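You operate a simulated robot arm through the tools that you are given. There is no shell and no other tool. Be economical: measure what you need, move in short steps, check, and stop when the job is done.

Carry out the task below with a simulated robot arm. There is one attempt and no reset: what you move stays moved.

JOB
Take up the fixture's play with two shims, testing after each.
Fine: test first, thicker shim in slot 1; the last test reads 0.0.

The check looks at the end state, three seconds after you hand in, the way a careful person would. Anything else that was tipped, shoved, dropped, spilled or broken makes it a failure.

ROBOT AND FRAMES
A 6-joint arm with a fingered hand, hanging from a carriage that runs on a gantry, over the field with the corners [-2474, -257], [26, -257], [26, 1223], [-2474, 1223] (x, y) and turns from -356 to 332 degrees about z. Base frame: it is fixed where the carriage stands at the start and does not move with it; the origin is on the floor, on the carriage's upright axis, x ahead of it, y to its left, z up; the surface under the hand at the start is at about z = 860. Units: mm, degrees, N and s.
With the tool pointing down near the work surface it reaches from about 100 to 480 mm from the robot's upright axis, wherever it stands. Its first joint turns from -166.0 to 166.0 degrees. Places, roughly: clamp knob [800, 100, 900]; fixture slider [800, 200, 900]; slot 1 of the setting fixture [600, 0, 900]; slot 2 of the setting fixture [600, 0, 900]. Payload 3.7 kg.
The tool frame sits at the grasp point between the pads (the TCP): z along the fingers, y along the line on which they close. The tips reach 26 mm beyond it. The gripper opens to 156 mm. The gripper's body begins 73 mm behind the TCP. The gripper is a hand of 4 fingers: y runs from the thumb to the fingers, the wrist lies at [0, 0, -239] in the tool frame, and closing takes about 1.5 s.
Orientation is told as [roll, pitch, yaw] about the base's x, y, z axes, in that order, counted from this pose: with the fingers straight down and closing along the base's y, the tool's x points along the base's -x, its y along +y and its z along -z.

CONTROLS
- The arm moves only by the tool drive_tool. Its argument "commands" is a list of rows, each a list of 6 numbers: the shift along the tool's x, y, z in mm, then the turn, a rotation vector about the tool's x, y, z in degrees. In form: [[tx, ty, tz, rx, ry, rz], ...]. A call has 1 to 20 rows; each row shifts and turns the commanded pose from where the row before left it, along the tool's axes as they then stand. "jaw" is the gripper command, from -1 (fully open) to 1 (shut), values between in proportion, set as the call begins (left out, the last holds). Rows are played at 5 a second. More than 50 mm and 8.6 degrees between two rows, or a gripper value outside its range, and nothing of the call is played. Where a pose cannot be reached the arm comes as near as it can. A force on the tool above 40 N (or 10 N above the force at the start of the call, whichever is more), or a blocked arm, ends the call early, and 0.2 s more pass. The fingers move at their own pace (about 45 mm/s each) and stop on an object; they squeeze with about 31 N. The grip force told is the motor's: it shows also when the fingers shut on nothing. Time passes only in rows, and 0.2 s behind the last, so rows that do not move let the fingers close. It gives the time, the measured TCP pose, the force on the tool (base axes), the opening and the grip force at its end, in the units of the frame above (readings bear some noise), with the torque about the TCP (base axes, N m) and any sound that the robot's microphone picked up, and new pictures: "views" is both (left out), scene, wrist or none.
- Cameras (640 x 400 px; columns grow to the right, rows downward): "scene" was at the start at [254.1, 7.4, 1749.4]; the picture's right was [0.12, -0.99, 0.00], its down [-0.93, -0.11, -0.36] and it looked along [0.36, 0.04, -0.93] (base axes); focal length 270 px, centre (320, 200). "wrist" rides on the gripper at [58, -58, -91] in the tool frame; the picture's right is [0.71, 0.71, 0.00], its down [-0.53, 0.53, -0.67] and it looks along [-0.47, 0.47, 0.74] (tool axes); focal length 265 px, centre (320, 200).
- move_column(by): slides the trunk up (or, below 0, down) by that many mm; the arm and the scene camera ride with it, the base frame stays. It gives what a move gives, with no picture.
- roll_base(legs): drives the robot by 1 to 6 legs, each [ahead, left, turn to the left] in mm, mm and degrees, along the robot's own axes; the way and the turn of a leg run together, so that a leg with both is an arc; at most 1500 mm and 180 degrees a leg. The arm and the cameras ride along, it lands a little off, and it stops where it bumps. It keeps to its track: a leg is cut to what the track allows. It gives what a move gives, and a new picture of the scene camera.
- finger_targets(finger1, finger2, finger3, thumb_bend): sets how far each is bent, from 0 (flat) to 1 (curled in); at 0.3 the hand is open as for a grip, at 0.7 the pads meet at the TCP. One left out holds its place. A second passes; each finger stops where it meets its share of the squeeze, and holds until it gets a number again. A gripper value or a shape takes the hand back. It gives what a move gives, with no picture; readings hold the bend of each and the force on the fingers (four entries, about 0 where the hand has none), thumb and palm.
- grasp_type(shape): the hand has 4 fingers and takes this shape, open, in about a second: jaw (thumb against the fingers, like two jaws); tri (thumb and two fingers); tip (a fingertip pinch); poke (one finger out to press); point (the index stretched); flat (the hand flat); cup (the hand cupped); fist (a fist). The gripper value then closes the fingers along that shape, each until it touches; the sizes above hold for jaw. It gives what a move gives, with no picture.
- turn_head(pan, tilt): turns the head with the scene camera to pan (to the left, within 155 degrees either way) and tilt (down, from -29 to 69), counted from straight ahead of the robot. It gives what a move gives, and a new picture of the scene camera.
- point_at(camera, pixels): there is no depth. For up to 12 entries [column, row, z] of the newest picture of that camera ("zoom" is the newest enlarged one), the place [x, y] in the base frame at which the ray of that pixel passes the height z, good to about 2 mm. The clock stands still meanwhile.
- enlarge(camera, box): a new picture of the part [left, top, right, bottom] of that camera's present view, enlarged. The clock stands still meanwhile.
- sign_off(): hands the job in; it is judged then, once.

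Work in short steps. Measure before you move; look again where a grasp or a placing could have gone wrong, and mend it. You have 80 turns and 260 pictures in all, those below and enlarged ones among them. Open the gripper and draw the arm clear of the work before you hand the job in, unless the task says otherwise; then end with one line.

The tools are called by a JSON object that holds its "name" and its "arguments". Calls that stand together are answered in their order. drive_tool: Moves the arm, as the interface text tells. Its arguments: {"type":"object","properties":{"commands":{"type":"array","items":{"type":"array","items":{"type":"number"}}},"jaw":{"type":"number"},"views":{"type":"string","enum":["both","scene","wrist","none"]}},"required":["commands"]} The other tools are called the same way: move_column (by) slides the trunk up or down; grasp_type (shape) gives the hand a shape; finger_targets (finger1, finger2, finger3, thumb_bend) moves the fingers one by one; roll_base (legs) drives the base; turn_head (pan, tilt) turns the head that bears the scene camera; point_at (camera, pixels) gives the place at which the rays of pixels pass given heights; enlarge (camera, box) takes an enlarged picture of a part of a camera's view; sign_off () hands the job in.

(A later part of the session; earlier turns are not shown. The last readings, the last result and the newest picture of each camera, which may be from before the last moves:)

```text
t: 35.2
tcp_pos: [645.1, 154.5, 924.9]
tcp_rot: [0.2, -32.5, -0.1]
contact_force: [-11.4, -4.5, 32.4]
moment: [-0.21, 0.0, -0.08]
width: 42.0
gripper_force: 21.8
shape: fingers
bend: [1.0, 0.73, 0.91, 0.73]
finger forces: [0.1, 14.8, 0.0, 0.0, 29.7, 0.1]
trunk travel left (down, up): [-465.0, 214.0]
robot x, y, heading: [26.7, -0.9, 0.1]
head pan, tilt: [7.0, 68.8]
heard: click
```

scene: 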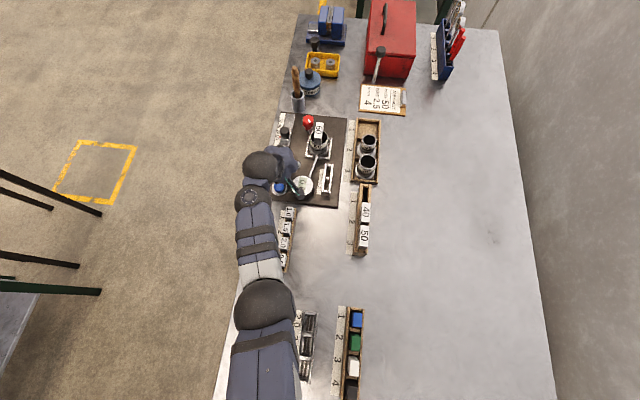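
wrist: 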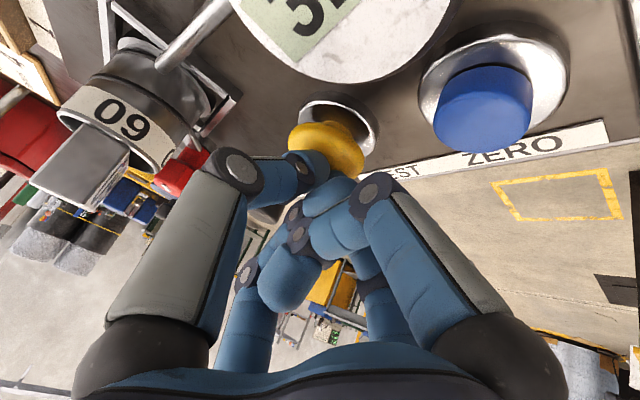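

There was a click and the dial appears to show a value. I lift off the button and read the display.

{"name": "drive_tool", "arguments": {"commands": [[-6.4, 0, -10, 0, 0, 0], [-16, 0, -25, 0, 0, 0], [-10, 0, -16, 0, 0, 0]], "views": "wrist"}}

{"name": "enlarge", "arguments": {"camera": "wrist", "box": [60, 0, 560, 200]}}

{"name": "enlarge", "arguments": {"camera": "scene", "box": [250, 110, 370, 230]}}

```text
t: 36.0
tcp_pos: [644.0, 155.0, 981.1]
tcp_rot: [0.1, -31.9, 0.1]
contact_force: [0.4, 0.2, 0.1]
moment: [-0.06, -0.02, -0.02]
width: 43.1
gripper_force: 0.0
shape: fingers
bend: [1.0, 0.71, 0.91, 0.71]
finger forces: [0.1, 0.0, 0.0, 0.1, 0.0, 0.0]
trunk travel left (down, up): [-465.0, 214.0]
robot x, y, heading: [25.6, -3.8, 0.0]
head pan, tilt: [7.0, 68.8]
```

wrist: 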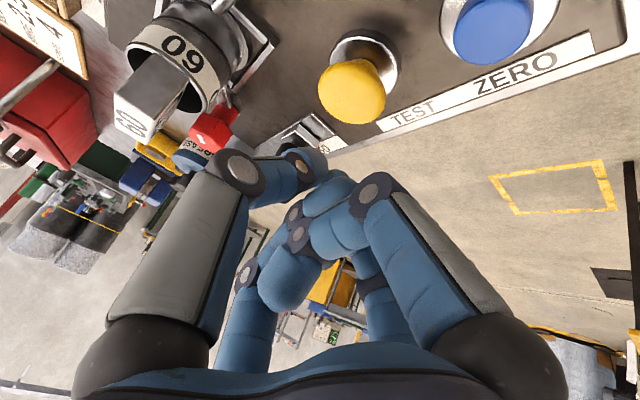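

```text
1.28 times, centred on (310, 100) of wrist
```

zoom: 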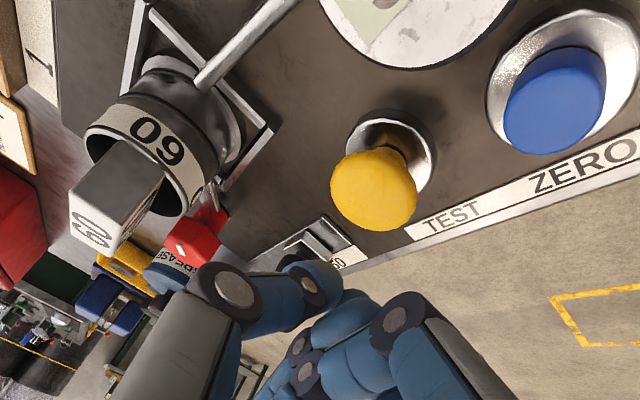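

```text
3.33 times, centred on (310, 170) of scene
```

zoom: 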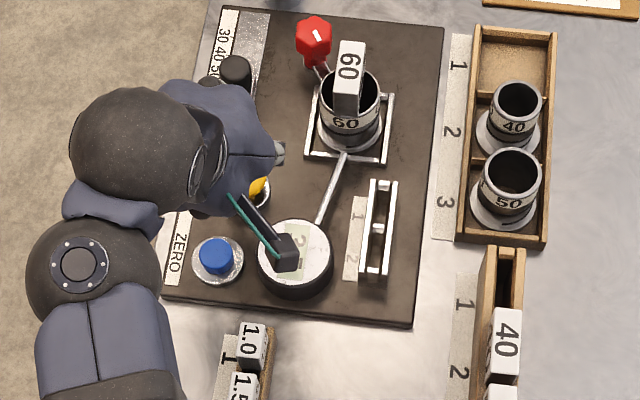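

The hand's camera hides the display. I draw back over the rack (staying at z≈980) and untilt to 16°, then read.

{"name": "drive_tool", "arguments": {"commands": [[32, -7, -25, 0, 0, 0], [32, -7, -25, 0, 0, 0], [32, -7, -21, 0, 0, 0], [32, -7, -21, 0, 0, 0], [30, -7, -19, 0, 0, 0], [0, 0, 0, 0, 8, 0], [0, 0, 0, 0, 8, 0], [0, 0, 0, 0, 0, 0]], "views": "both"}}

{"name": "enlarge", "arguments": {"camera": "scene", "box": [250, 110, 370, 230]}}

```text
t: 37.3
tcp_pos: [492.4, 120.4, 952.1]
tcp_rot: [0.2, -32.3, 0.0]
contact_force: [1.7, -2.9, 16.1]
moment: [-0.12, -0.18, -0.02]
width: 41.0
gripper_force: 8.8
shape: fingers
bend: [1.0, 0.71, 0.91, 0.73]
finger forces: [0.0, 0.0, 0.1, 0.0, 18.9, 0.0]
out of reach, approached as far as the arm can: row 3, 4, 5, 6
trunk travel left (down, up): [-465.0, 214.0]
robot x, y, heading: [22.7, -0.9, -0.1]
head pan, tilt: [7.0, 68.8]
stopped in row 6: the force on the tool passed its limit at 58 N (the readings are from after the stop); the commanded pose is now the measured one
```

scene: 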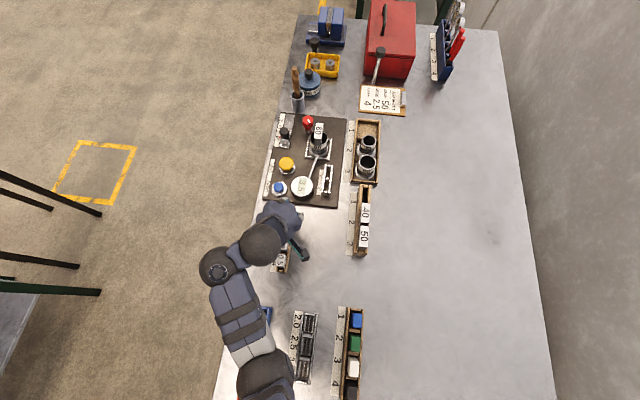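
wrist: 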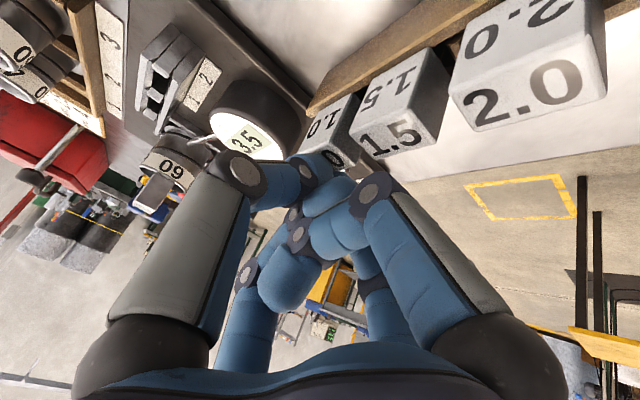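

```text
3.33 times, centred on (310, 170) of scene
```

zoom: 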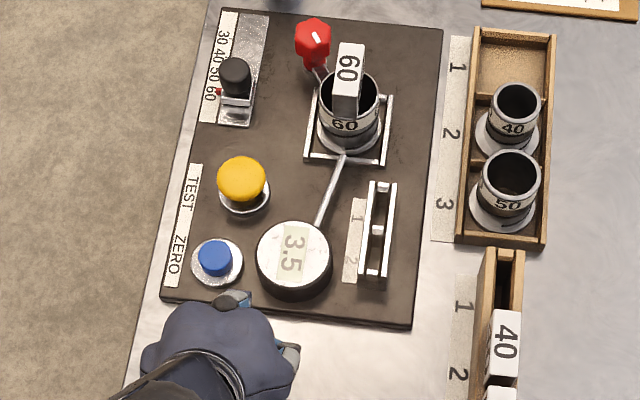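

The test reads 3.5, so it takes 2.0 in slot 1 and 1.5 in slot 2. Near the fold limit the arm sagged and the tip touched the 1.0 head, so I lift straight up with the trunk and check the rack.

{"name": "move_column", "arguments": {"by": 100}}

{"name": "drive_tool", "arguments": {"commands": [[0, 0, 0, 0, 8, 0], [0, 0, 0, 0, 8, 0], [0, 0, 0, 0, 0, 0]], "views": "both"}}

{"name": "enlarge", "arguments": {"camera": "wrist", "box": [290, 0, 610, 180]}}

```text
t: 38.6
tcp_pos: [489.1, 120.1, 1049.6]
tcp_rot: [0.2, -31.9, 0.0]
contact_force: [-0.3, -0.5, 0.1]
moment: [-0.03, 0.0, -0.01]
width: 42.2
gripper_force: 0.1
shape: fingers
bend: [1.0, 0.71, 0.91, 0.72]
finger forces: [0.1, 0.1, 0.0, 0.0, 0.0, 0.0]
trunk travel left (down, up): [-565.0, 114.0]
robot x, y, heading: [25.2, 1.5, 0.1]
head pan, tilt: [7.0, 68.8]
```

```text
t: 39.4
tcp_pos: [506.2, 123.6, 1025.0]
tcp_rot: [0.2, -15.8, 0.2]
contact_force: [-0.4, -0.3, -0.3]
moment: [0.02, -0.03, 0.03]
width: 42.1
gripper_force: 0.0
shape: fingers
bend: [1.0, 0.71, 0.91, 0.72]
finger forces: [0.0, 0.0, 0.0, 0.0, 0.0, 0.0]
out of reach, approached as far as the arm can: row 1, 2
trunk travel left (down, up): [-565.0, 114.0]
robot x, y, heading: [24.0, 1.8, 0.2]
head pan, tilt: [7.0, 68.8]
```

scene: 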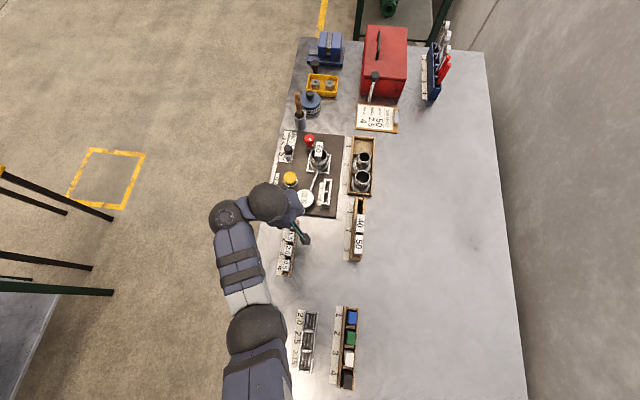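
wrist: 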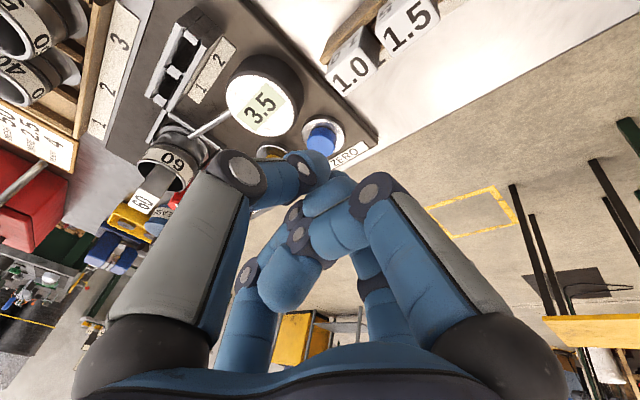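

```text
2.00 times, centred on (450, 90) of wrist
```

zoom: 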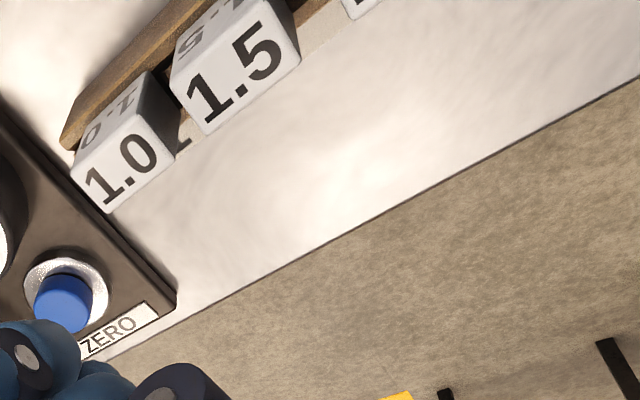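

The rack is intact. I raise the trunk 60, open the pinch and move above the 2.0 shim at 16° tilt.

{"name": "move_column", "arguments": {"by": 60}}

{"name": "finger_targets", "arguments": {"finger2": 0.52, "thumb_bend": 0.52}}

{"name": "drive_tool", "arguments": {"commands": [[36.6, -1.5, 19, 0, 0, 0], [36.6, -1.5, 19, 0, 0, 0], [36.6, -1.5, 19, 0, 0, 0], [0, 0, 0, 0, 0, 0]], "views": "both"}}

```text
t: 40.4
tcp_pos: [506.9, 123.9, 1085.5]
tcp_rot: [0.2, -15.9, 0.1]
contact_force: [-0.3, 0.1, 1.0]
moment: [-0.01, -0.02, 0.01]
width: 42.3
gripper_force: 0.1
shape: fingers
bend: [1.0, 0.71, 0.91, 0.72]
finger forces: [0.1, 0.0, 0.0, 0.0, 0.0, 0.0]
trunk travel left (down, up): [-625.0, 54.0]
robot x, y, heading: [22.6, -1.0, 0.3]
head pan, tilt: [7.0, 68.8]
```

```text
t: 41.4
tcp_pos: [506.3, 124.6, 1085.5]
tcp_rot: [0.2, -15.8, 0.1]
contact_force: [0.1, -0.8, 0.5]
moment: [0.0, -0.03, -0.01]
width: 64.4
gripper_force: 0.1
shape: fingers
bend: [1.0, 0.52, 0.91, 0.52]
finger forces: [0.1, 0.1, 0.0, 0.0, 0.0, 0.0]
trunk travel left (down, up): [-625.0, 54.0]
robot x, y, heading: [26.0, 4.6, 0.2]
head pan, tilt: [7.0, 68.8]
```

```text
t: 42.4
tcp_pos: [416.5, 119.3, 1000.6]
tcp_rot: [0.1, -15.9, 0.1]
contact_force: [-0.3, 0.1, 0.3]
moment: [0.02, -0.02, 0.01]
width: 64.1
gripper_force: 0.1
shape: fingers
bend: [1.0, 0.52, 0.91, 0.52]
finger forces: [0.0, 0.1, 0.0, 0.1, 0.1, 0.1]
trunk travel left (down, up): [-625.0, 54.0]
robot x, y, heading: [25.6, 1.8, -0.0]
head pan, tilt: [7.0, 68.8]
```

scene: 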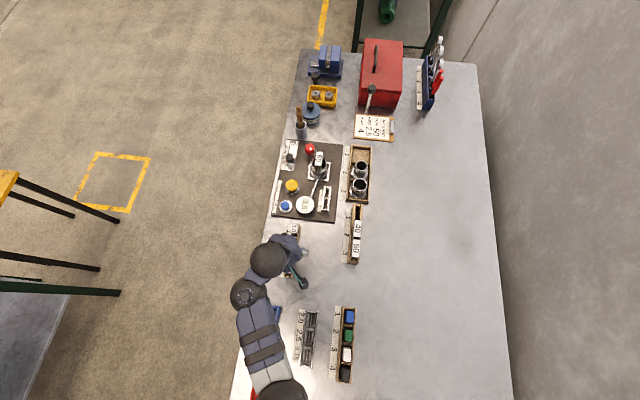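
wrist: 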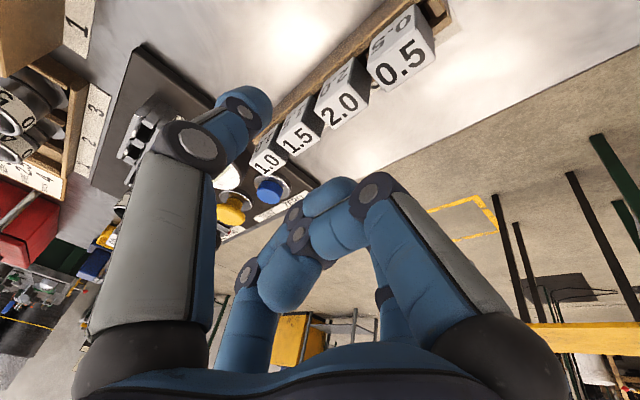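

I verify the head positions from this closer wrist view.

{"name": "point_at", "arguments": {"camera": "wrist", "pixels": [[340, 105, 930], [403, 62, 930], [298, 138, 930], [267, 163, 930], [436, 32, 900], [160, 128, 900], [158, 128, 880]]}}

{"name": "enlarge", "arguments": {"camera": "wrist", "box": [240, 0, 460, 180]}}

```text
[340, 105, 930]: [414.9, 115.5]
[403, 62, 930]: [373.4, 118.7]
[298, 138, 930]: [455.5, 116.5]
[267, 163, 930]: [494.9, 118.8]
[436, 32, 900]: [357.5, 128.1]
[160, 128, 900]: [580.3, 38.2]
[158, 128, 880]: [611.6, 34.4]
```

```text
2.22 times, centred on (350, 90) of wrist
```

zoom: 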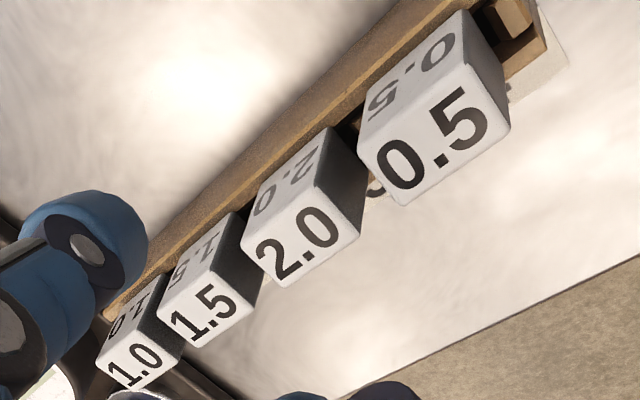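

I measure the 2.0 head corners at z=930.

{"name": "point_at", "arguments": {"camera": "zoom", "pixels": [[242, 243, 930], [315, 187, 930], [282, 287, 930], [362, 232, 930], [357, 148, 930], [463, 65, 930], [405, 205, 930], [510, 124, 930], [330, 128, 905], [330, 128, 900]]}}

```text
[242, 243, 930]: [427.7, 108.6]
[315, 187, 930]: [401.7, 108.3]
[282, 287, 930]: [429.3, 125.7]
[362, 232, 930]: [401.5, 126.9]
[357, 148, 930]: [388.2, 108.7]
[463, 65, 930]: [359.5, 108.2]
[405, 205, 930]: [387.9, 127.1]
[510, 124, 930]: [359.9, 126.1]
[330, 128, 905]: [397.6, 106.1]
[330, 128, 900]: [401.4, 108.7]
```

The 2.0 head is 27×18 mm, centred at (415,117.5), z 900–930. I descend to TCP z≈943 so the tips straddle it while the tucked finger clears the 0.5 head.

{"name": "drive_tool", "arguments": {"commands": [[5.5, -0.45, 13.4, 0, 0, 0], [5.5, -0.45, 13.4, 0, 0, 0], [5.5, -0.45, 13.4, 0, 0, 0], [5.5, -0.45, 13.4, 0, 0, 0], [0, 0, 0, 0, 0, 0]], "views": "both"}}

{"name": "enlarge", "arguments": {"camera": "wrist", "box": [200, 40, 460, 220]}}

```text
t: 43.6
tcp_pos: [409.4, 117.2, 943.1]
tcp_rot: [0.2, -15.9, -0.1]
contact_force: [-0.1, 0.5, 0.0]
moment: [0.02, 0.0, -0.02]
width: 64.3
gripper_force: 0.1
shape: fingers
bend: [1.0, 0.52, 0.91, 0.52]
finger forces: [0.1, 0.1, 0.0, 0.0, 0.1, 0.0]
trunk travel left (down, up): [-625.0, 54.0]
robot x, y, heading: [26.1, 0.1, -0.0]
head pan, tilt: [7.0, 68.8]
```

scene: 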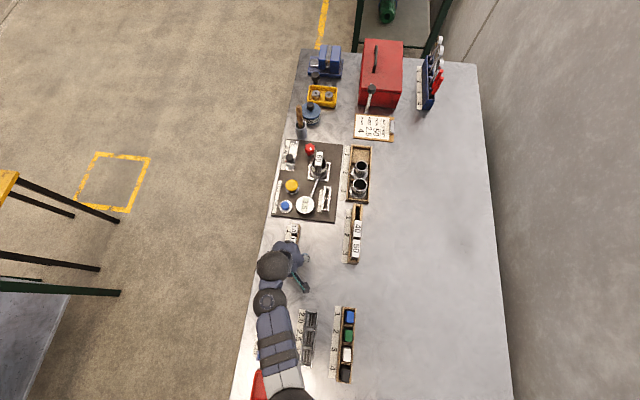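
wrist: 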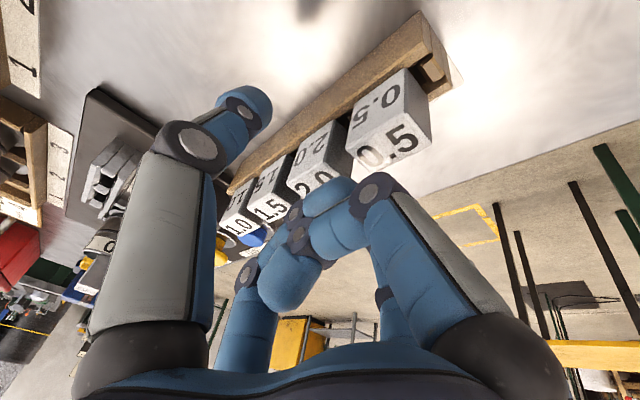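

```text
2.22 times, centred on (330, 130) of wrist
```

zoom: 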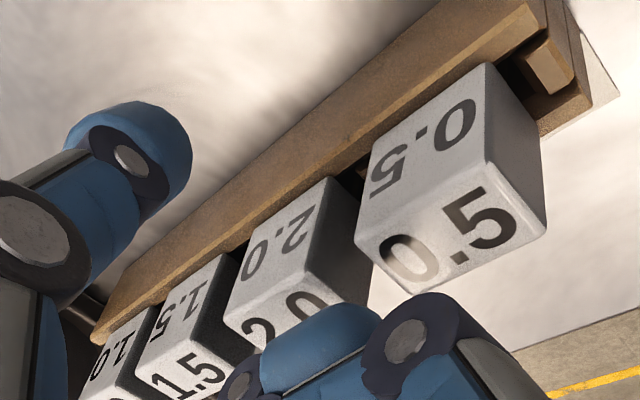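

The thumb tip is alongside the head with clearance. I close the thumb and finger 2 on it.

{"name": "finger_targets", "arguments": {"finger2": 0.75, "thumb_bend": 0.75}}

{"name": "drive_tool", "arguments": {"commands": [[0, 0, 0, 0, 0, 0], [0, 0, 0, 0, 0, 0]], "views": "wrist"}}

```text
t: 44.6
tcp_pos: [409.8, 116.4, 942.9]
tcp_rot: [0.2, -15.9, 0.1]
contact_force: [-0.2, 0.2, 0.3]
moment: [-0.03, 0.02, -0.05]
width: 46.7
gripper_force: 10.1
shape: fingers
bend: [1.0, 0.64, 0.91, 0.67]
finger forces: [0.0, 9.9, 0.0, 0.0, 9.9, 0.1]
trunk travel left (down, up): [-625.0, 54.0]
robot x, y, heading: [26.2, -2.0, 0.3]
head pan, tilt: [7.0, 68.8]
```

```text
t: 45.2
tcp_pos: [409.2, 117.2, 941.8]
tcp_rot: [0.2, -15.8, 0.1]
contact_force: [0.1, -0.4, 0.5]
moment: [0.01, 0.0, 0.0]
width: 46.7
gripper_force: 10.1
shape: fingers
bend: [1.0, 0.64, 0.91, 0.67]
finger forces: [0.1, 9.8, 0.0, 0.0, 10.0, 0.0]
trunk travel left (down, up): [-625.0, 54.0]
robot x, y, heading: [25.0, -1.7, 0.2]
head pan, tilt: [7.0, 68.8]
```

wrist: 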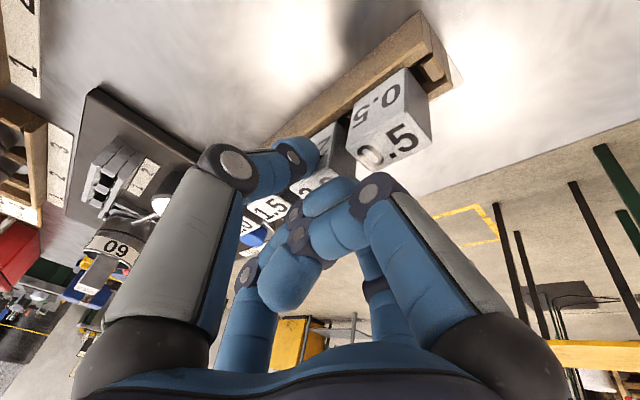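

Held at 10 N per finger. I lift straight up and look.

{"name": "drive_tool", "arguments": {"commands": [[-2.8, 0, -9.6, 0, 0, 0], [-2.8, 0, -9.6, 0, 0, 0], [-4.1, 0, -14.4, 0, 0, 0], [-4.1, 0, -14.4, 0, 0, 0], [-4.1, 0, -14.4, 0, 0, 0], [0, 0, 0, 0, 0, 0]], "views": "wrist"}}

{"name": "enlarge", "arguments": {"camera": "wrist", "box": [220, 20, 480, 220]}}

{"name": "enlarge", "arguments": {"camera": "scene", "box": [250, 190, 340, 300]}}

```text
t: 46.6
tcp_pos: [410.7, 116.7, 1007.7]
tcp_rot: [0.1, -15.9, 0.1]
contact_force: [0.1, -0.2, -0.3]
moment: [0.01, 0.04, 0.03]
width: 46.7
gripper_force: 9.8
shape: fingers
bend: [1.0, 0.64, 0.91, 0.67]
finger forces: [0.0, 9.9, 0.1, 0.1, 9.8, 0.0]
trunk travel left (down, up): [-625.0, 54.0]
robot x, y, heading: [24.2, -1.6, -0.3]
head pan, tilt: [7.0, 68.8]
```

wrist: 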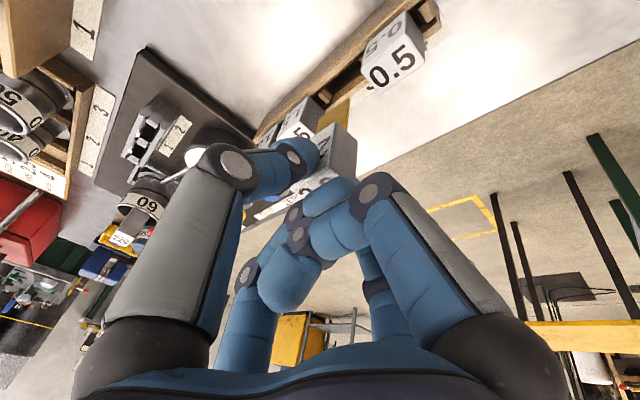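

```text
2.00 times, centred on (350, 120) of wrist
```

zoom: 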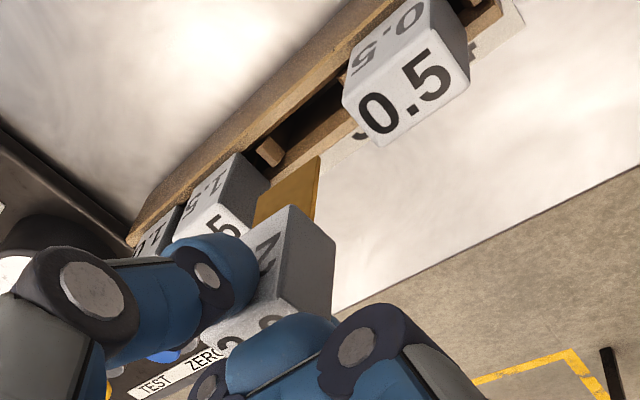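

```text
3.64 times, centred on (295, 245) of scene
```

zoom: 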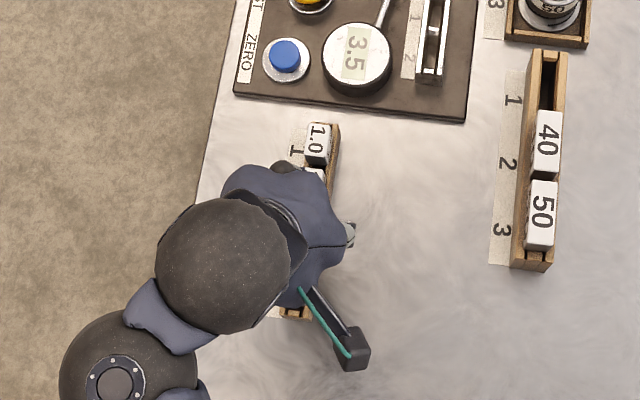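

The 2.0 shim came out with its brass blade visible. Now I measure the slot accurately from both cameras.

{"name": "enlarge", "arguments": {"camera": "wrist", "box": [100, 90, 200, 190]}}

{"name": "enlarge", "arguments": {"camera": "scene", "box": [305, 170, 345, 220]}}

```text
4.00 times, centred on (150, 140) of wrist
```

zoom: 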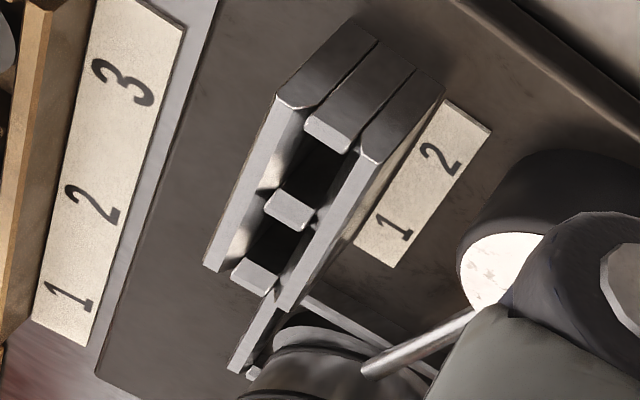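

```text
8.00 times, centred on (325, 195) of scene
```

zoom: 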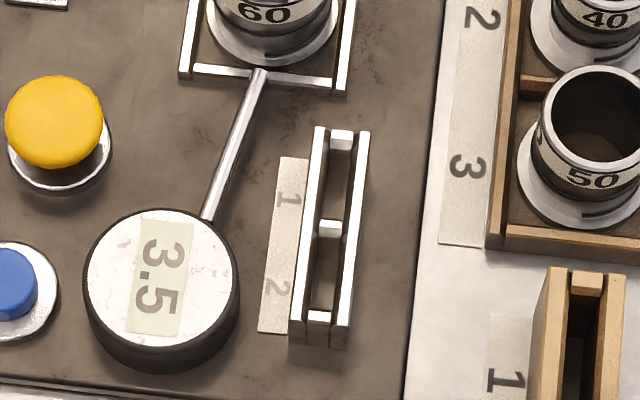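

I triangulate the three spacer tops from both views.

{"name": "point_at", "arguments": {"camera": "wrist", "pixels": [[152.5, 123, 890], [152.5, 123, 900], [152.5, 123, 910], [142.5, 142.75, 890], [142.5, 142.75, 900], [142.5, 142.75, 910], [134, 159.25, 890], [134, 159.25, 900], [134, 159.25, 910]]}}

{"name": "point_at", "arguments": {"camera": "scene", "pixels": [[324.9, 209.6, 890], [324.9, 209.6, 900], [324.9, 209.6, 910], [326.25, 198.6, 890], [326.25, 198.6, 900], [326.25, 198.6, 910], [327.6, 187.5, 890], [327.6, 187.5, 900], [327.6, 187.5, 910]]}}

```text
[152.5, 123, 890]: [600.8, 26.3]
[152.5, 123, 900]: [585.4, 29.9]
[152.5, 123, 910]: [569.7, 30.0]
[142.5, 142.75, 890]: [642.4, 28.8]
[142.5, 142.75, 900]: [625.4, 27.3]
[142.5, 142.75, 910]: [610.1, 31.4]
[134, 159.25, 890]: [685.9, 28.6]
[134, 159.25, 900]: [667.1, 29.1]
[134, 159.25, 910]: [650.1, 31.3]
```

```text
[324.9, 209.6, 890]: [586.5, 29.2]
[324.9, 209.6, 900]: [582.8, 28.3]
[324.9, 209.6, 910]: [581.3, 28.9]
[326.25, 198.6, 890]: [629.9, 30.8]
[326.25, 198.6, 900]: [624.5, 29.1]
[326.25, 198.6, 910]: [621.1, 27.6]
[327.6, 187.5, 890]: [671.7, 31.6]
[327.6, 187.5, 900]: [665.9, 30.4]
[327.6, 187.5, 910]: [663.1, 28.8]
```

Slot spacers top at z≈901 at x≈583/624.5/666, y≈29, so slot 1 centre is (645,29) and slot 2 centre is (604,29). I raise, carry the shim forward and then lower the trunk 70.

{"name": "drive_tool", "arguments": {"commands": [[-11, 0, -38.4, 0, 0, 0], [-38, -14.2, 2.6, 0, 0, 0], [-38, -14.2, 2.6, 0, 0, 0], [-38, -14.2, 2.6, 0, 0, 0], [-38, -14.2, 2.6, 0, 0, 0], [0, 0, 0, 0, 0, 0]], "views": "none"}}

{"name": "move_column", "arguments": {"by": -70}}

```text
t: 48.0
tcp_pos: [566.3, 61.7, 1067.5]
tcp_rot: [0.1, -15.8, 0.0]
contact_force: [-0.3, -0.5, -0.7]
moment: [0.01, 0.02, 0.0]
width: 46.5
gripper_force: 9.7
shape: fingers
bend: [1.0, 0.64, 0.91, 0.68]
finger forces: [0.0, 9.9, 0.0, 0.0, 9.9, 0.1]
out of reach, approached as far as the arm can: row 1, 2
trunk travel left (down, up): [-625.0, 54.0]
robot x, y, heading: [22.5, -5.2, 0.4]
head pan, tilt: [7.0, 68.8]
```

```text
t: 49.1
tcp_pos: [567.2, 61.4, 997.1]
tcp_rot: [0.2, -15.8, 0.2]
contact_force: [-0.1, 0.5, 0.3]
moment: [0.02, -0.02, 0.0]
width: 46.6
gripper_force: 9.9
shape: fingers
bend: [1.0, 0.64, 0.91, 0.68]
finger forces: [0.0, 9.9, 0.1, 0.1, 9.9, 0.0]
trunk travel left (down, up): [-555.0, 124.0]
robot x, y, heading: [26.0, 1.1, 0.1]
head pan, tilt: [7.0, 68.8]
```

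Continuing: rise and advance, then lower the trunk 50 and see the pose.

{"name": "drive_tool", "arguments": {"commands": [[-23.2, -10.5, -20.9, 0, 0, 0], [-23.2, -10.5, -20.9, 0, 0, 0], [0, 0, 0, 0, 0, 0]], "views": "none"}}

{"name": "move_column", "arguments": {"by": -50}}

{"name": "drive_tool", "arguments": {"commands": [[-15, -5, -16.4, 0, 0, 0], [-15, -5, -16.4, 0, 0, 0], [0, 0, 0, 0, 0, 0]], "views": "both"}}

```text
t: 49.9
tcp_pos: [600.3, 41.4, 1051.7]
tcp_rot: [0.2, -15.8, 0.2]
contact_force: [-1.0, -0.3, 0.0]
moment: [0.01, 0.03, 0.0]
width: 46.5
gripper_force: 10.1
shape: fingers
bend: [1.0, 0.64, 0.91, 0.68]
finger forces: [0.0, 9.8, 0.1, 0.0, 9.8, 0.0]
trunk travel left (down, up): [-555.0, 124.0]
robot x, y, heading: [27.7, 0.2, -0.1]
head pan, tilt: [7.0, 68.8]
```

```text
t: 50.8
tcp_pos: [599.8, 41.7, 1001.1]
tcp_rot: [0.3, -15.9, 0.1]
contact_force: [-0.1, 0.9, -0.8]
moment: [0.0, 0.01, 0.0]
width: 46.3
gripper_force: 9.9
shape: fingers
bend: [1.0, 0.64, 0.91, 0.68]
finger forces: [0.0, 9.9, 0.0, 0.0, 9.9, 0.1]
trunk travel left (down, up): [-505.0, 174.0]
robot x, y, heading: [26.4, -3.2, 0.0]
head pan, tilt: [7.0, 68.8]
```

```text
t: 51.6
tcp_pos: [619.7, 31.3, 1040.7]
tcp_rot: [0.3, -15.8, 0.0]
contact_force: [-0.3, 0.4, -0.1]
moment: [0.01, -0.01, 0.0]
width: 46.6
gripper_force: 10.1
shape: fingers
bend: [1.0, 0.64, 0.91, 0.68]
finger forces: [0.0, 10.0, 0.0, 0.0, 9.9, 0.0]
trunk travel left (down, up): [-505.0, 174.0]
robot x, y, heading: [23.8, 0.7, 0.2]
head pan, tilt: [7.0, 68.8]
```

scene: 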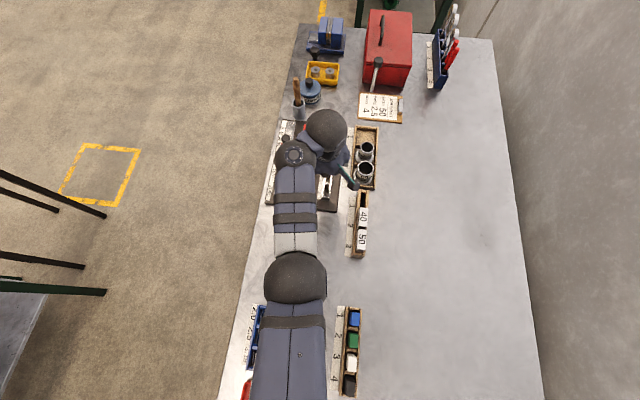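
wrist: 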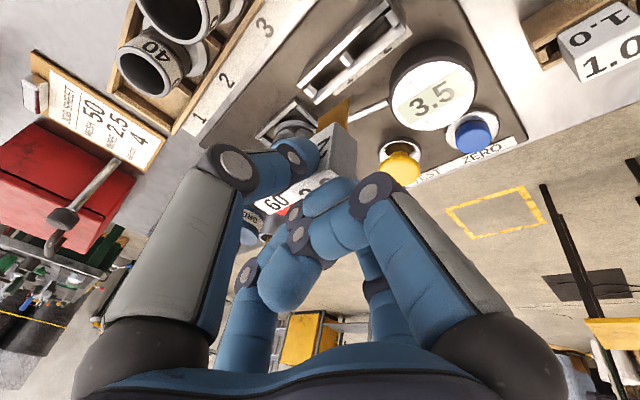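

Next I lower the trunk 40 and move above slot 1 (TCP 639.5, 28.3), then look.

{"name": "move_column", "arguments": {"by": -40}}

{"name": "drive_tool", "arguments": {"commands": [[-15.5, -3, 16, 0, 0, 0], [0, 0, 0, 0, 0, 0], [0, 0, 0, 0, 0, 0]], "views": "both"}}

{"name": "enlarge", "arguments": {"camera": "wrist", "box": [230, 20, 430, 200]}}

{"name": "enlarge", "arguments": {"camera": "scene", "box": [280, 90, 400, 210]}}

```text
t: 52.5
tcp_pos: [618.8, 31.2, 1000.4]
tcp_rot: [0.2, -16.0, 0.1]
contact_force: [-0.6, 0.7, -0.3]
moment: [-0.01, 0.02, -0.02]
width: 46.6
gripper_force: 9.8
shape: fingers
bend: [1.0, 0.64, 0.91, 0.68]
finger forces: [0.1, 9.8, 0.0, 0.0, 9.9, 0.0]
trunk travel left (down, up): [-465.0, 214.0]
robot x, y, heading: [24.4, -0.7, 0.0]
head pan, tilt: [7.0, 68.8]
```

```text
t: 53.3
tcp_pos: [638.5, 28.2, 989.9]
tcp_rot: [0.1, -15.8, 0.1]
contact_force: [0.2, 0.1, -0.5]
moment: [0.03, 0.01, 0.01]
width: 46.6
gripper_force: 9.7
shape: fingers
bend: [1.0, 0.64, 0.91, 0.67]
finger forces: [0.0, 9.8, 0.1, 0.0, 9.8, 0.0]
trunk travel left (down, up): [-465.0, 214.0]
robot x, y, heading: [26.0, 2.8, 0.2]
head pan, tilt: [7.0, 68.8]
```

scene: 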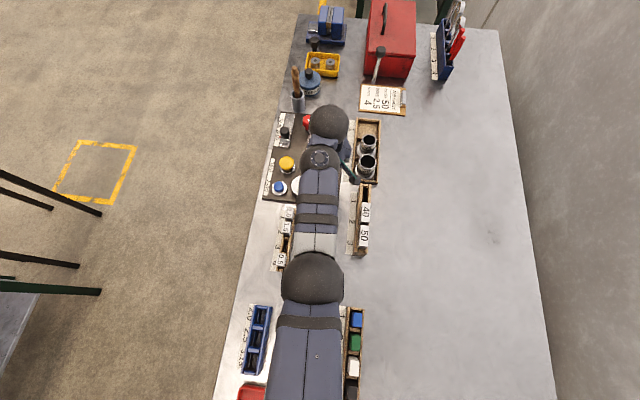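
wrist: 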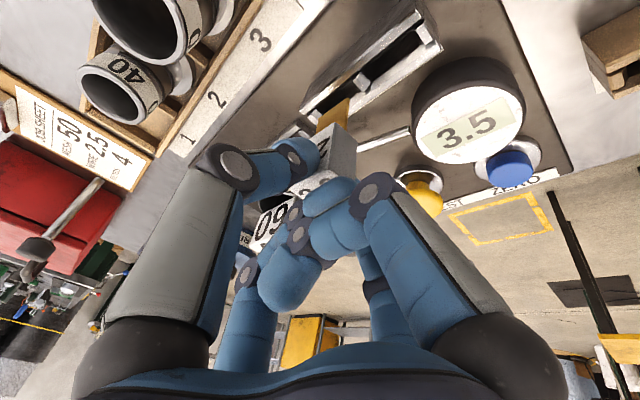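

```text
2.22 times, centred on (330, 110) of wrist
```

zoom: 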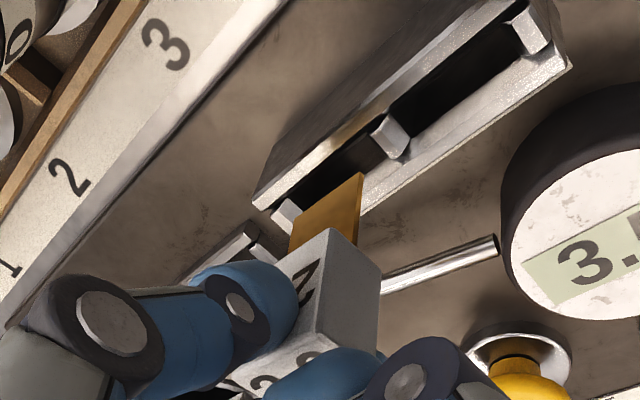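

```text
3.33 times, centred on (340, 150) of scene
```

zoom: 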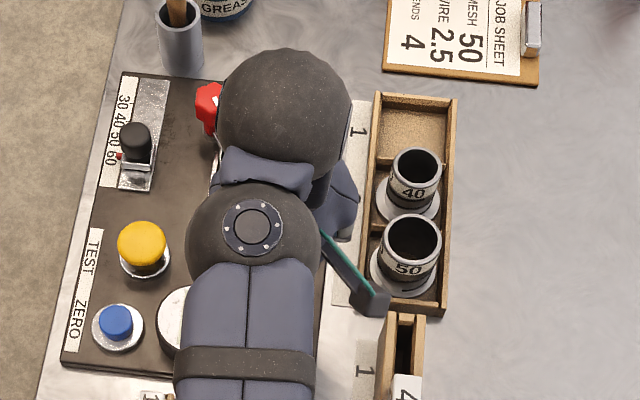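

I check the alignment from this closer view: spacers and blade corner.

{"name": "point_at", "arguments": {"camera": "wrist", "pixels": [[424.6, 33.4, 901], [361.5, 81.6, 901], [314.2, 116.8, 901], [348.4, 97.4, 915], [348.4, 97.4, 920], [348.4, 97.4, 925], [347, 126, 948], [324, 112, 948], [350, 126, 948]]}}

```text
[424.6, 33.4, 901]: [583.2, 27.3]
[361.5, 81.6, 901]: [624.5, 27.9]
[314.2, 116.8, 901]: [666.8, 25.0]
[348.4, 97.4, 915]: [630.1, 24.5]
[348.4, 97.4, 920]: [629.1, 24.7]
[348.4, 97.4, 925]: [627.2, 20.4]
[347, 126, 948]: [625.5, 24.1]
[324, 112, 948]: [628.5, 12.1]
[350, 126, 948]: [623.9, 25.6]
```

The blade's near edge is at x≈630 and the slot-1 cell spans ≈628–663. I descend 10 mm and compare the blade and slot directly.

{"name": "drive_tool", "arguments": {"commands": [[1.4, 0, 4.8, 0, 0, 0], [1.4, 0, 4.8, 0, 0, 0], [0, 0, 0, 0, 0, 0]], "views": "wrist"}}

{"name": "enlarge", "arguments": {"camera": "wrist", "box": [270, 30, 410, 170]}}

```text
t: 54.1
tcp_pos: [638.7, 26.8, 979.3]
tcp_rot: [0.3, -15.9, 0.1]
contact_force: [-0.5, 0.3, 0.1]
moment: [0.0, 0.02, -0.01]
width: 46.6
gripper_force: 10.3
shape: fingers
bend: [1.0, 0.64, 0.91, 0.67]
finger forces: [0.0, 9.9, 0.0, 0.0, 9.8, 0.0]
trunk travel left (down, up): [-465.0, 214.0]
robot x, y, heading: [24.2, 3.1, 0.4]
head pan, tilt: [7.0, 68.8]
```

wrist: 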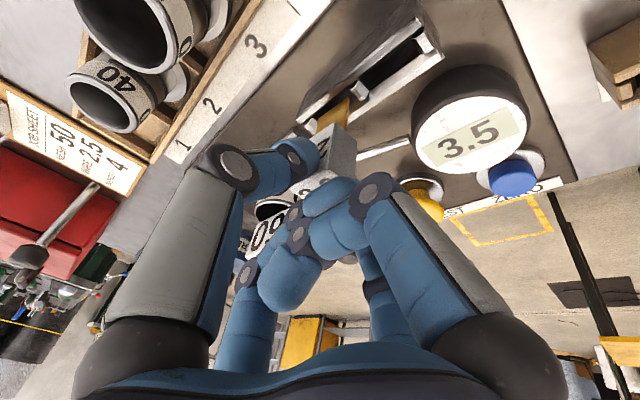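

```text
2.86 times, centred on (340, 100) of wrist
```

zoom: 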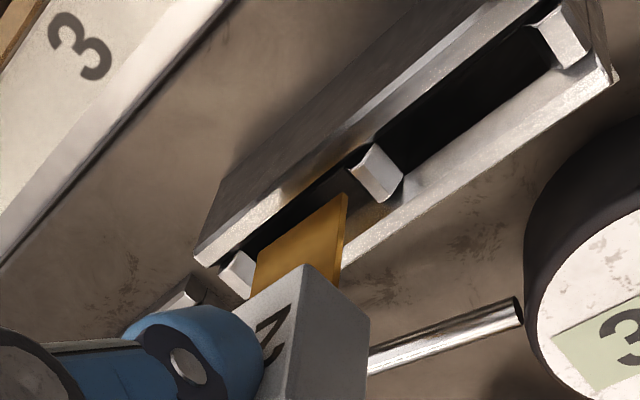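

The geometry gives a blade about 35 mm long and 20 mm wide, now just at the rail tops and lined up with the slot gap in the picture. I descend slowly, watching the force.

{"name": "drive_tool", "arguments": {"commands": [[0.55, 0, 1.92, 0, 0, 0], [0.55, 0, 1.92, 0, 0, 0], [0.55, 0, 1.92, 0, 0, 0], [0, 0, 0, 0, 0, 0]], "views": "wrist"}}

{"name": "enlarge", "arguments": {"camera": "wrist", "box": [270, 30, 410, 170]}}

```text
t: 55.1
tcp_pos: [640.4, 27.7, 974.4]
tcp_rot: [0.2, -15.9, -0.1]
contact_force: [-0.3, -0.2, 0.8]
moment: [0.02, 0.02, -0.01]
width: 46.3
gripper_force: 10.1
shape: fingers
bend: [1.0, 0.64, 0.91, 0.67]
finger forces: [0.0, 9.8, 0.0, 0.0, 9.8, 0.0]
trunk travel left (down, up): [-465.0, 214.0]
robot x, y, heading: [28.1, 2.1, 0.1]
head pan, tilt: [7.0, 68.8]
```

wrist: 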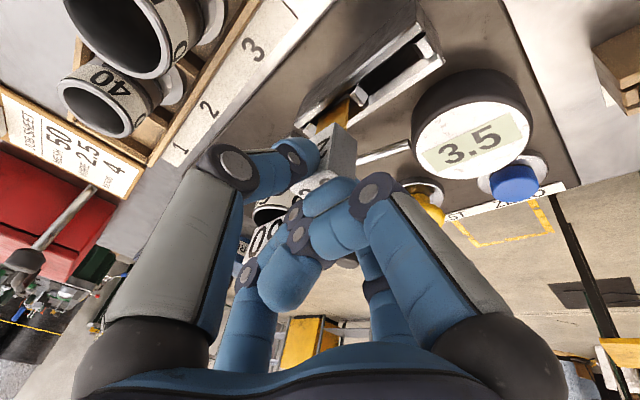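

```text
2.86 times, centred on (340, 100) of wrist
```

zoom: 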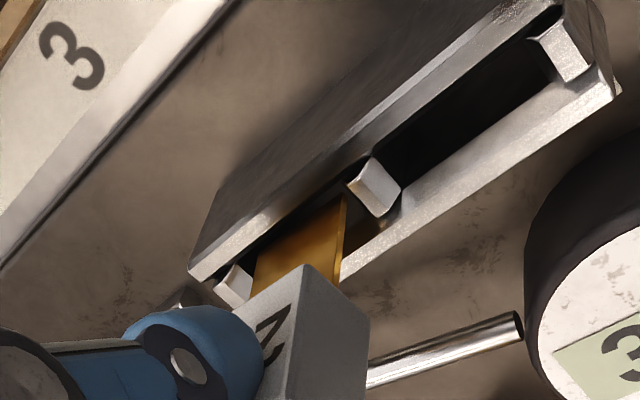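

The blade tip appears between the rails with no force. I keep lowering.

{"name": "drive_tool", "arguments": {"commands": [[0.83, 0, 2.9, 0, 0, 0], [0.83, 0, 2.9, 0, 0, 0], [0.83, 0, 2.9, 0, 0, 0], [0.83, 0, 2.9, 0, 0, 0], [0, 0, 0, 0, 0, 0]], "views": "wrist"}}

{"name": "enlarge", "arguments": {"camera": "wrist", "box": [270, 30, 410, 170]}}

```text
t: 56.3
tcp_pos: [638.8, 28.3, 960.6]
tcp_rot: [0.2, -15.9, 0.1]
contact_force: [0.0, 0.3, -0.7]
moment: [0.01, 0.01, -0.02]
width: 46.4
gripper_force: 9.6
shape: fingers
bend: [1.0, 0.64, 0.91, 0.67]
finger forces: [0.0, 9.8, 0.0, 0.1, 9.8, 0.0]
trunk travel left (down, up): [-465.0, 214.0]
robot x, y, heading: [22.8, 1.1, -0.2]
head pan, tilt: [7.0, 68.8]
```

wrist: 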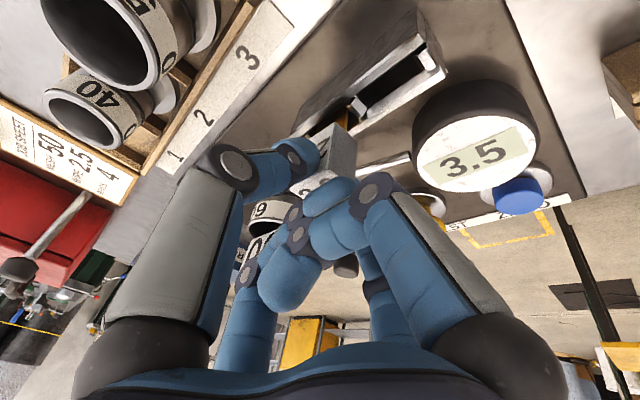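

```text
2.86 times, centred on (340, 100) of wrist
```

zoom: 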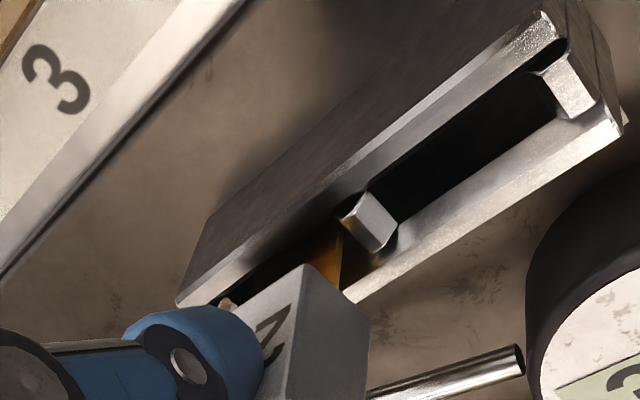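

The blade is in the slot. I lower the remaining ~17 mm until the head seats.

{"name": "drive_tool", "arguments": {"commands": [[0.83, 0, 2.9, 0, 0, 0], [0.83, 0, 2.9, 0, 0, 0], [0.83, 0, 2.9, 0, 0, 0], [0.83, 0, 2.9, 0, 0, 0], [0.83, 0, 2.9, 0, 0, 0], [0, 0, 0, 0, 0, 0]], "views": "wrist"}}

{"name": "enlarge", "arguments": {"camera": "wrist", "box": [270, 30, 410, 170]}}

```text
t: 57.7
tcp_pos: [640.0, 27.3, 947.5]
tcp_rot: [0.2, -16.0, 0.0]
contact_force: [-1.9, -1.4, 12.2]
moment: [0.05, -0.05, 0.02]
width: 46.7
gripper_force: 13.7
shape: fingers
bend: [1.0, 0.64, 0.91, 0.67]
finger forces: [0.0, 12.5, 0.1, 0.0, 14.5, 0.0]
trunk travel left (down, up): [-465.0, 214.0]
robot x, y, heading: [28.0, 3.3, 0.1]
head pan, tilt: [7.0, 68.8]
```

wrist: 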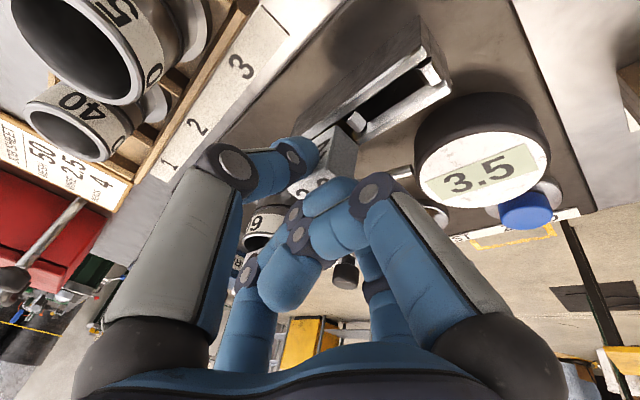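

```text
2.86 times, centred on (340, 100) of wrist
```

zoom: 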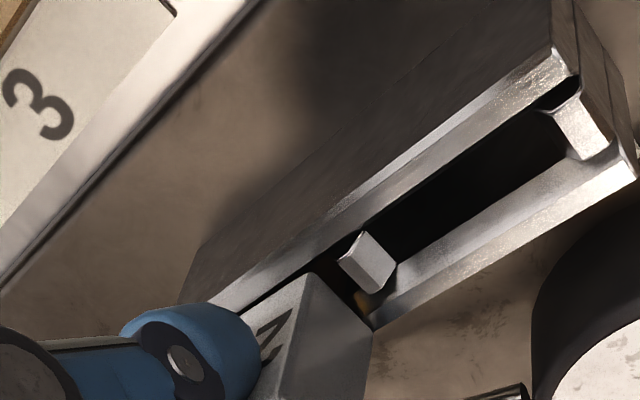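

A 12 N support force shows the head has seated. I release and lift, then look.

{"name": "finger_targets", "arguments": {"finger2": 0.54, "thumb_bend": 0.54}}

{"name": "drive_tool", "arguments": {"commands": [[-4.1, 0, -14.4, 0, 0, 0], [-4.1, 0, -14.4, 0, 0, 0], [-4.1, 0, -14.4, 0, 0, 0], [0, 0, 0, 0, 0, 0]], "views": "wrist"}}

{"name": "enlarge", "arguments": {"camera": "wrist", "box": [250, 20, 450, 200]}}

```text
t: 58.7
tcp_pos: [639.2, 29.4, 945.9]
tcp_rot: [0.2, -15.9, 0.1]
contact_force: [0.6, 0.1, 0.4]
moment: [-0.02, 0.03, 0.03]
width: 62.1
gripper_force: 0.1
shape: fingers
bend: [1.0, 0.54, 0.91, 0.54]
finger forces: [0.1, 0.0, 0.0, 0.1, 0.0, 0.0]
trunk travel left (down, up): [-465.0, 214.0]
robot x, y, heading: [26.1, 0.6, 0.1]
head pan, tilt: [7.0, 68.8]
```

```text
t: 59.7
tcp_pos: [638.6, 28.4, 990.6]
tcp_rot: [0.2, -16.0, 0.1]
contact_force: [-0.1, 0.3, 0.1]
moment: [0.04, -0.01, 0.0]
width: 62.2
gripper_force: 0.1
shape: fingers
bend: [1.0, 0.54, 0.91, 0.54]
finger forces: [0.0, 0.1, 0.0, 0.1, 0.0, 0.0]
trunk travel left (down, up): [-465.0, 214.0]
robot x, y, heading: [21.9, -1.1, -0.0]
head pan, tilt: [7.0, 68.8]
```

wrist: 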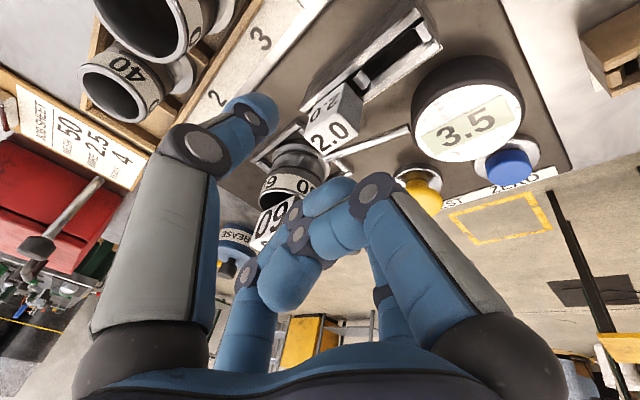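

```text
2.22 times, centred on (350, 110) of wrist
```

zoom: 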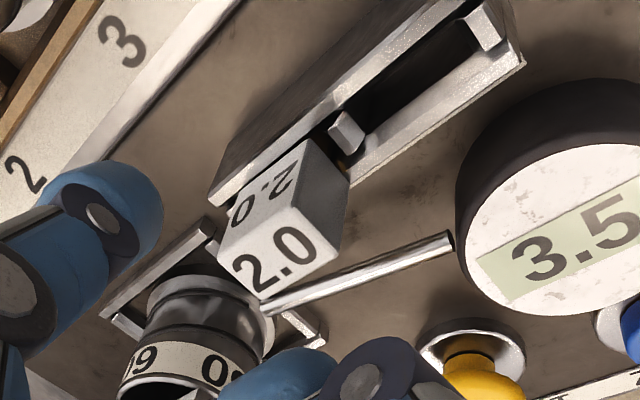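

The 2.0 shim is seated in slot 1. I shut the pinch, tilt back to 32° and move over to TEST.

{"name": "finger_targets", "arguments": {"finger2": 0.72, "thumb_bend": 0.72}}

{"name": "drive_tool", "arguments": {"commands": [[0, 0, 0, 0, -8, 0], [0, 0, 0, 0, -8, 0], [0, 42, 0, 0, 0, 0], [0, 42, 0, 0, 0, 0], [0, 42, 0, 0, 0, 0], [0, 0, 0, 0, 0, 0]], "views": "wrist"}}

```text
t: 60.7
tcp_pos: [637.7, 28.4, 990.5]
tcp_rot: [0.1, -15.9, 0.1]
contact_force: [-1.0, 0.4, -0.5]
moment: [-0.01, 0.0, -0.02]
width: 43.7
gripper_force: 0.0
shape: fingers
bend: [1.0, 0.71, 0.91, 0.71]
finger forces: [0.1, 0.0, 0.1, 0.1, 0.0, 0.0]
trunk travel left (down, up): [-465.0, 214.0]
robot x, y, heading: [25.8, -1.7, 0.2]
head pan, tilt: [7.0, 68.8]
```

```text
t: 62.1
tcp_pos: [638.5, 153.8, 991.9]
tcp_rot: [0.2, -31.9, 0.1]
contact_force: [-0.1, -0.7, -0.4]
moment: [-0.02, -0.04, 0.01]
width: 43.6
gripper_force: 0.1
shape: fingers
bend: [1.0, 0.71, 0.91, 0.71]
finger forces: [0.0, 0.0, 0.1, 0.0, 0.0, 0.0]
trunk travel left (down, up): [-465.0, 214.0]
robot x, y, heading: [23.5, -3.9, -0.0]
head pan, tilt: [7.0, 68.8]
```

wrist: 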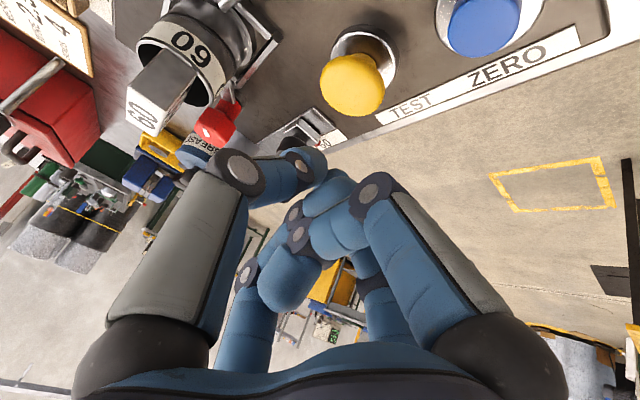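

I descend and press TEST as before.

{"name": "drive_tool", "arguments": {"commands": [[8.7, 0.4, 17.3, 0, 0, 0], [8.7, 0.4, 17.3, 0, 0, 0], [8.7, 0.3, 17.3, 0, 0, 0], [1.6, 0, 2.5, 0, 0, 0], [1.6, 0, 2.5, 0, 0, 0], [1.6, 0, 2.5, 0, 0, 0], [1.6, 0, 2.5, 0, 0, 0]], "views": "wrist"}}

```text
t: 63.7
tcp_pos: [647.5, 156.1, 924.8]
tcp_rot: [0.5, -32.4, -0.1]
contact_force: [-11.9, -4.9, 31.6]
moment: [-0.22, -0.08, -0.07]
width: 41.9
gripper_force: 21.2
shape: fingers
bend: [1.0, 0.72, 0.91, 0.73]
finger forces: [0.0, 13.1, 0.1, 0.0, 29.4, 0.1]
trunk travel left (down, up): [-465.0, 214.0]
robot x, y, heading: [25.6, 2.8, 0.1]
head pan, tilt: [7.0, 68.8]
heard: click
```

wrist: 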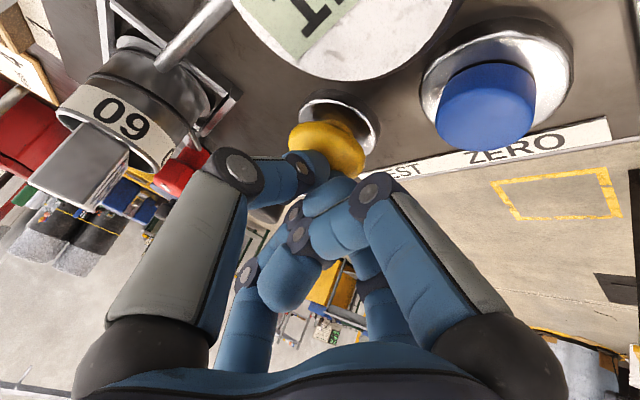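

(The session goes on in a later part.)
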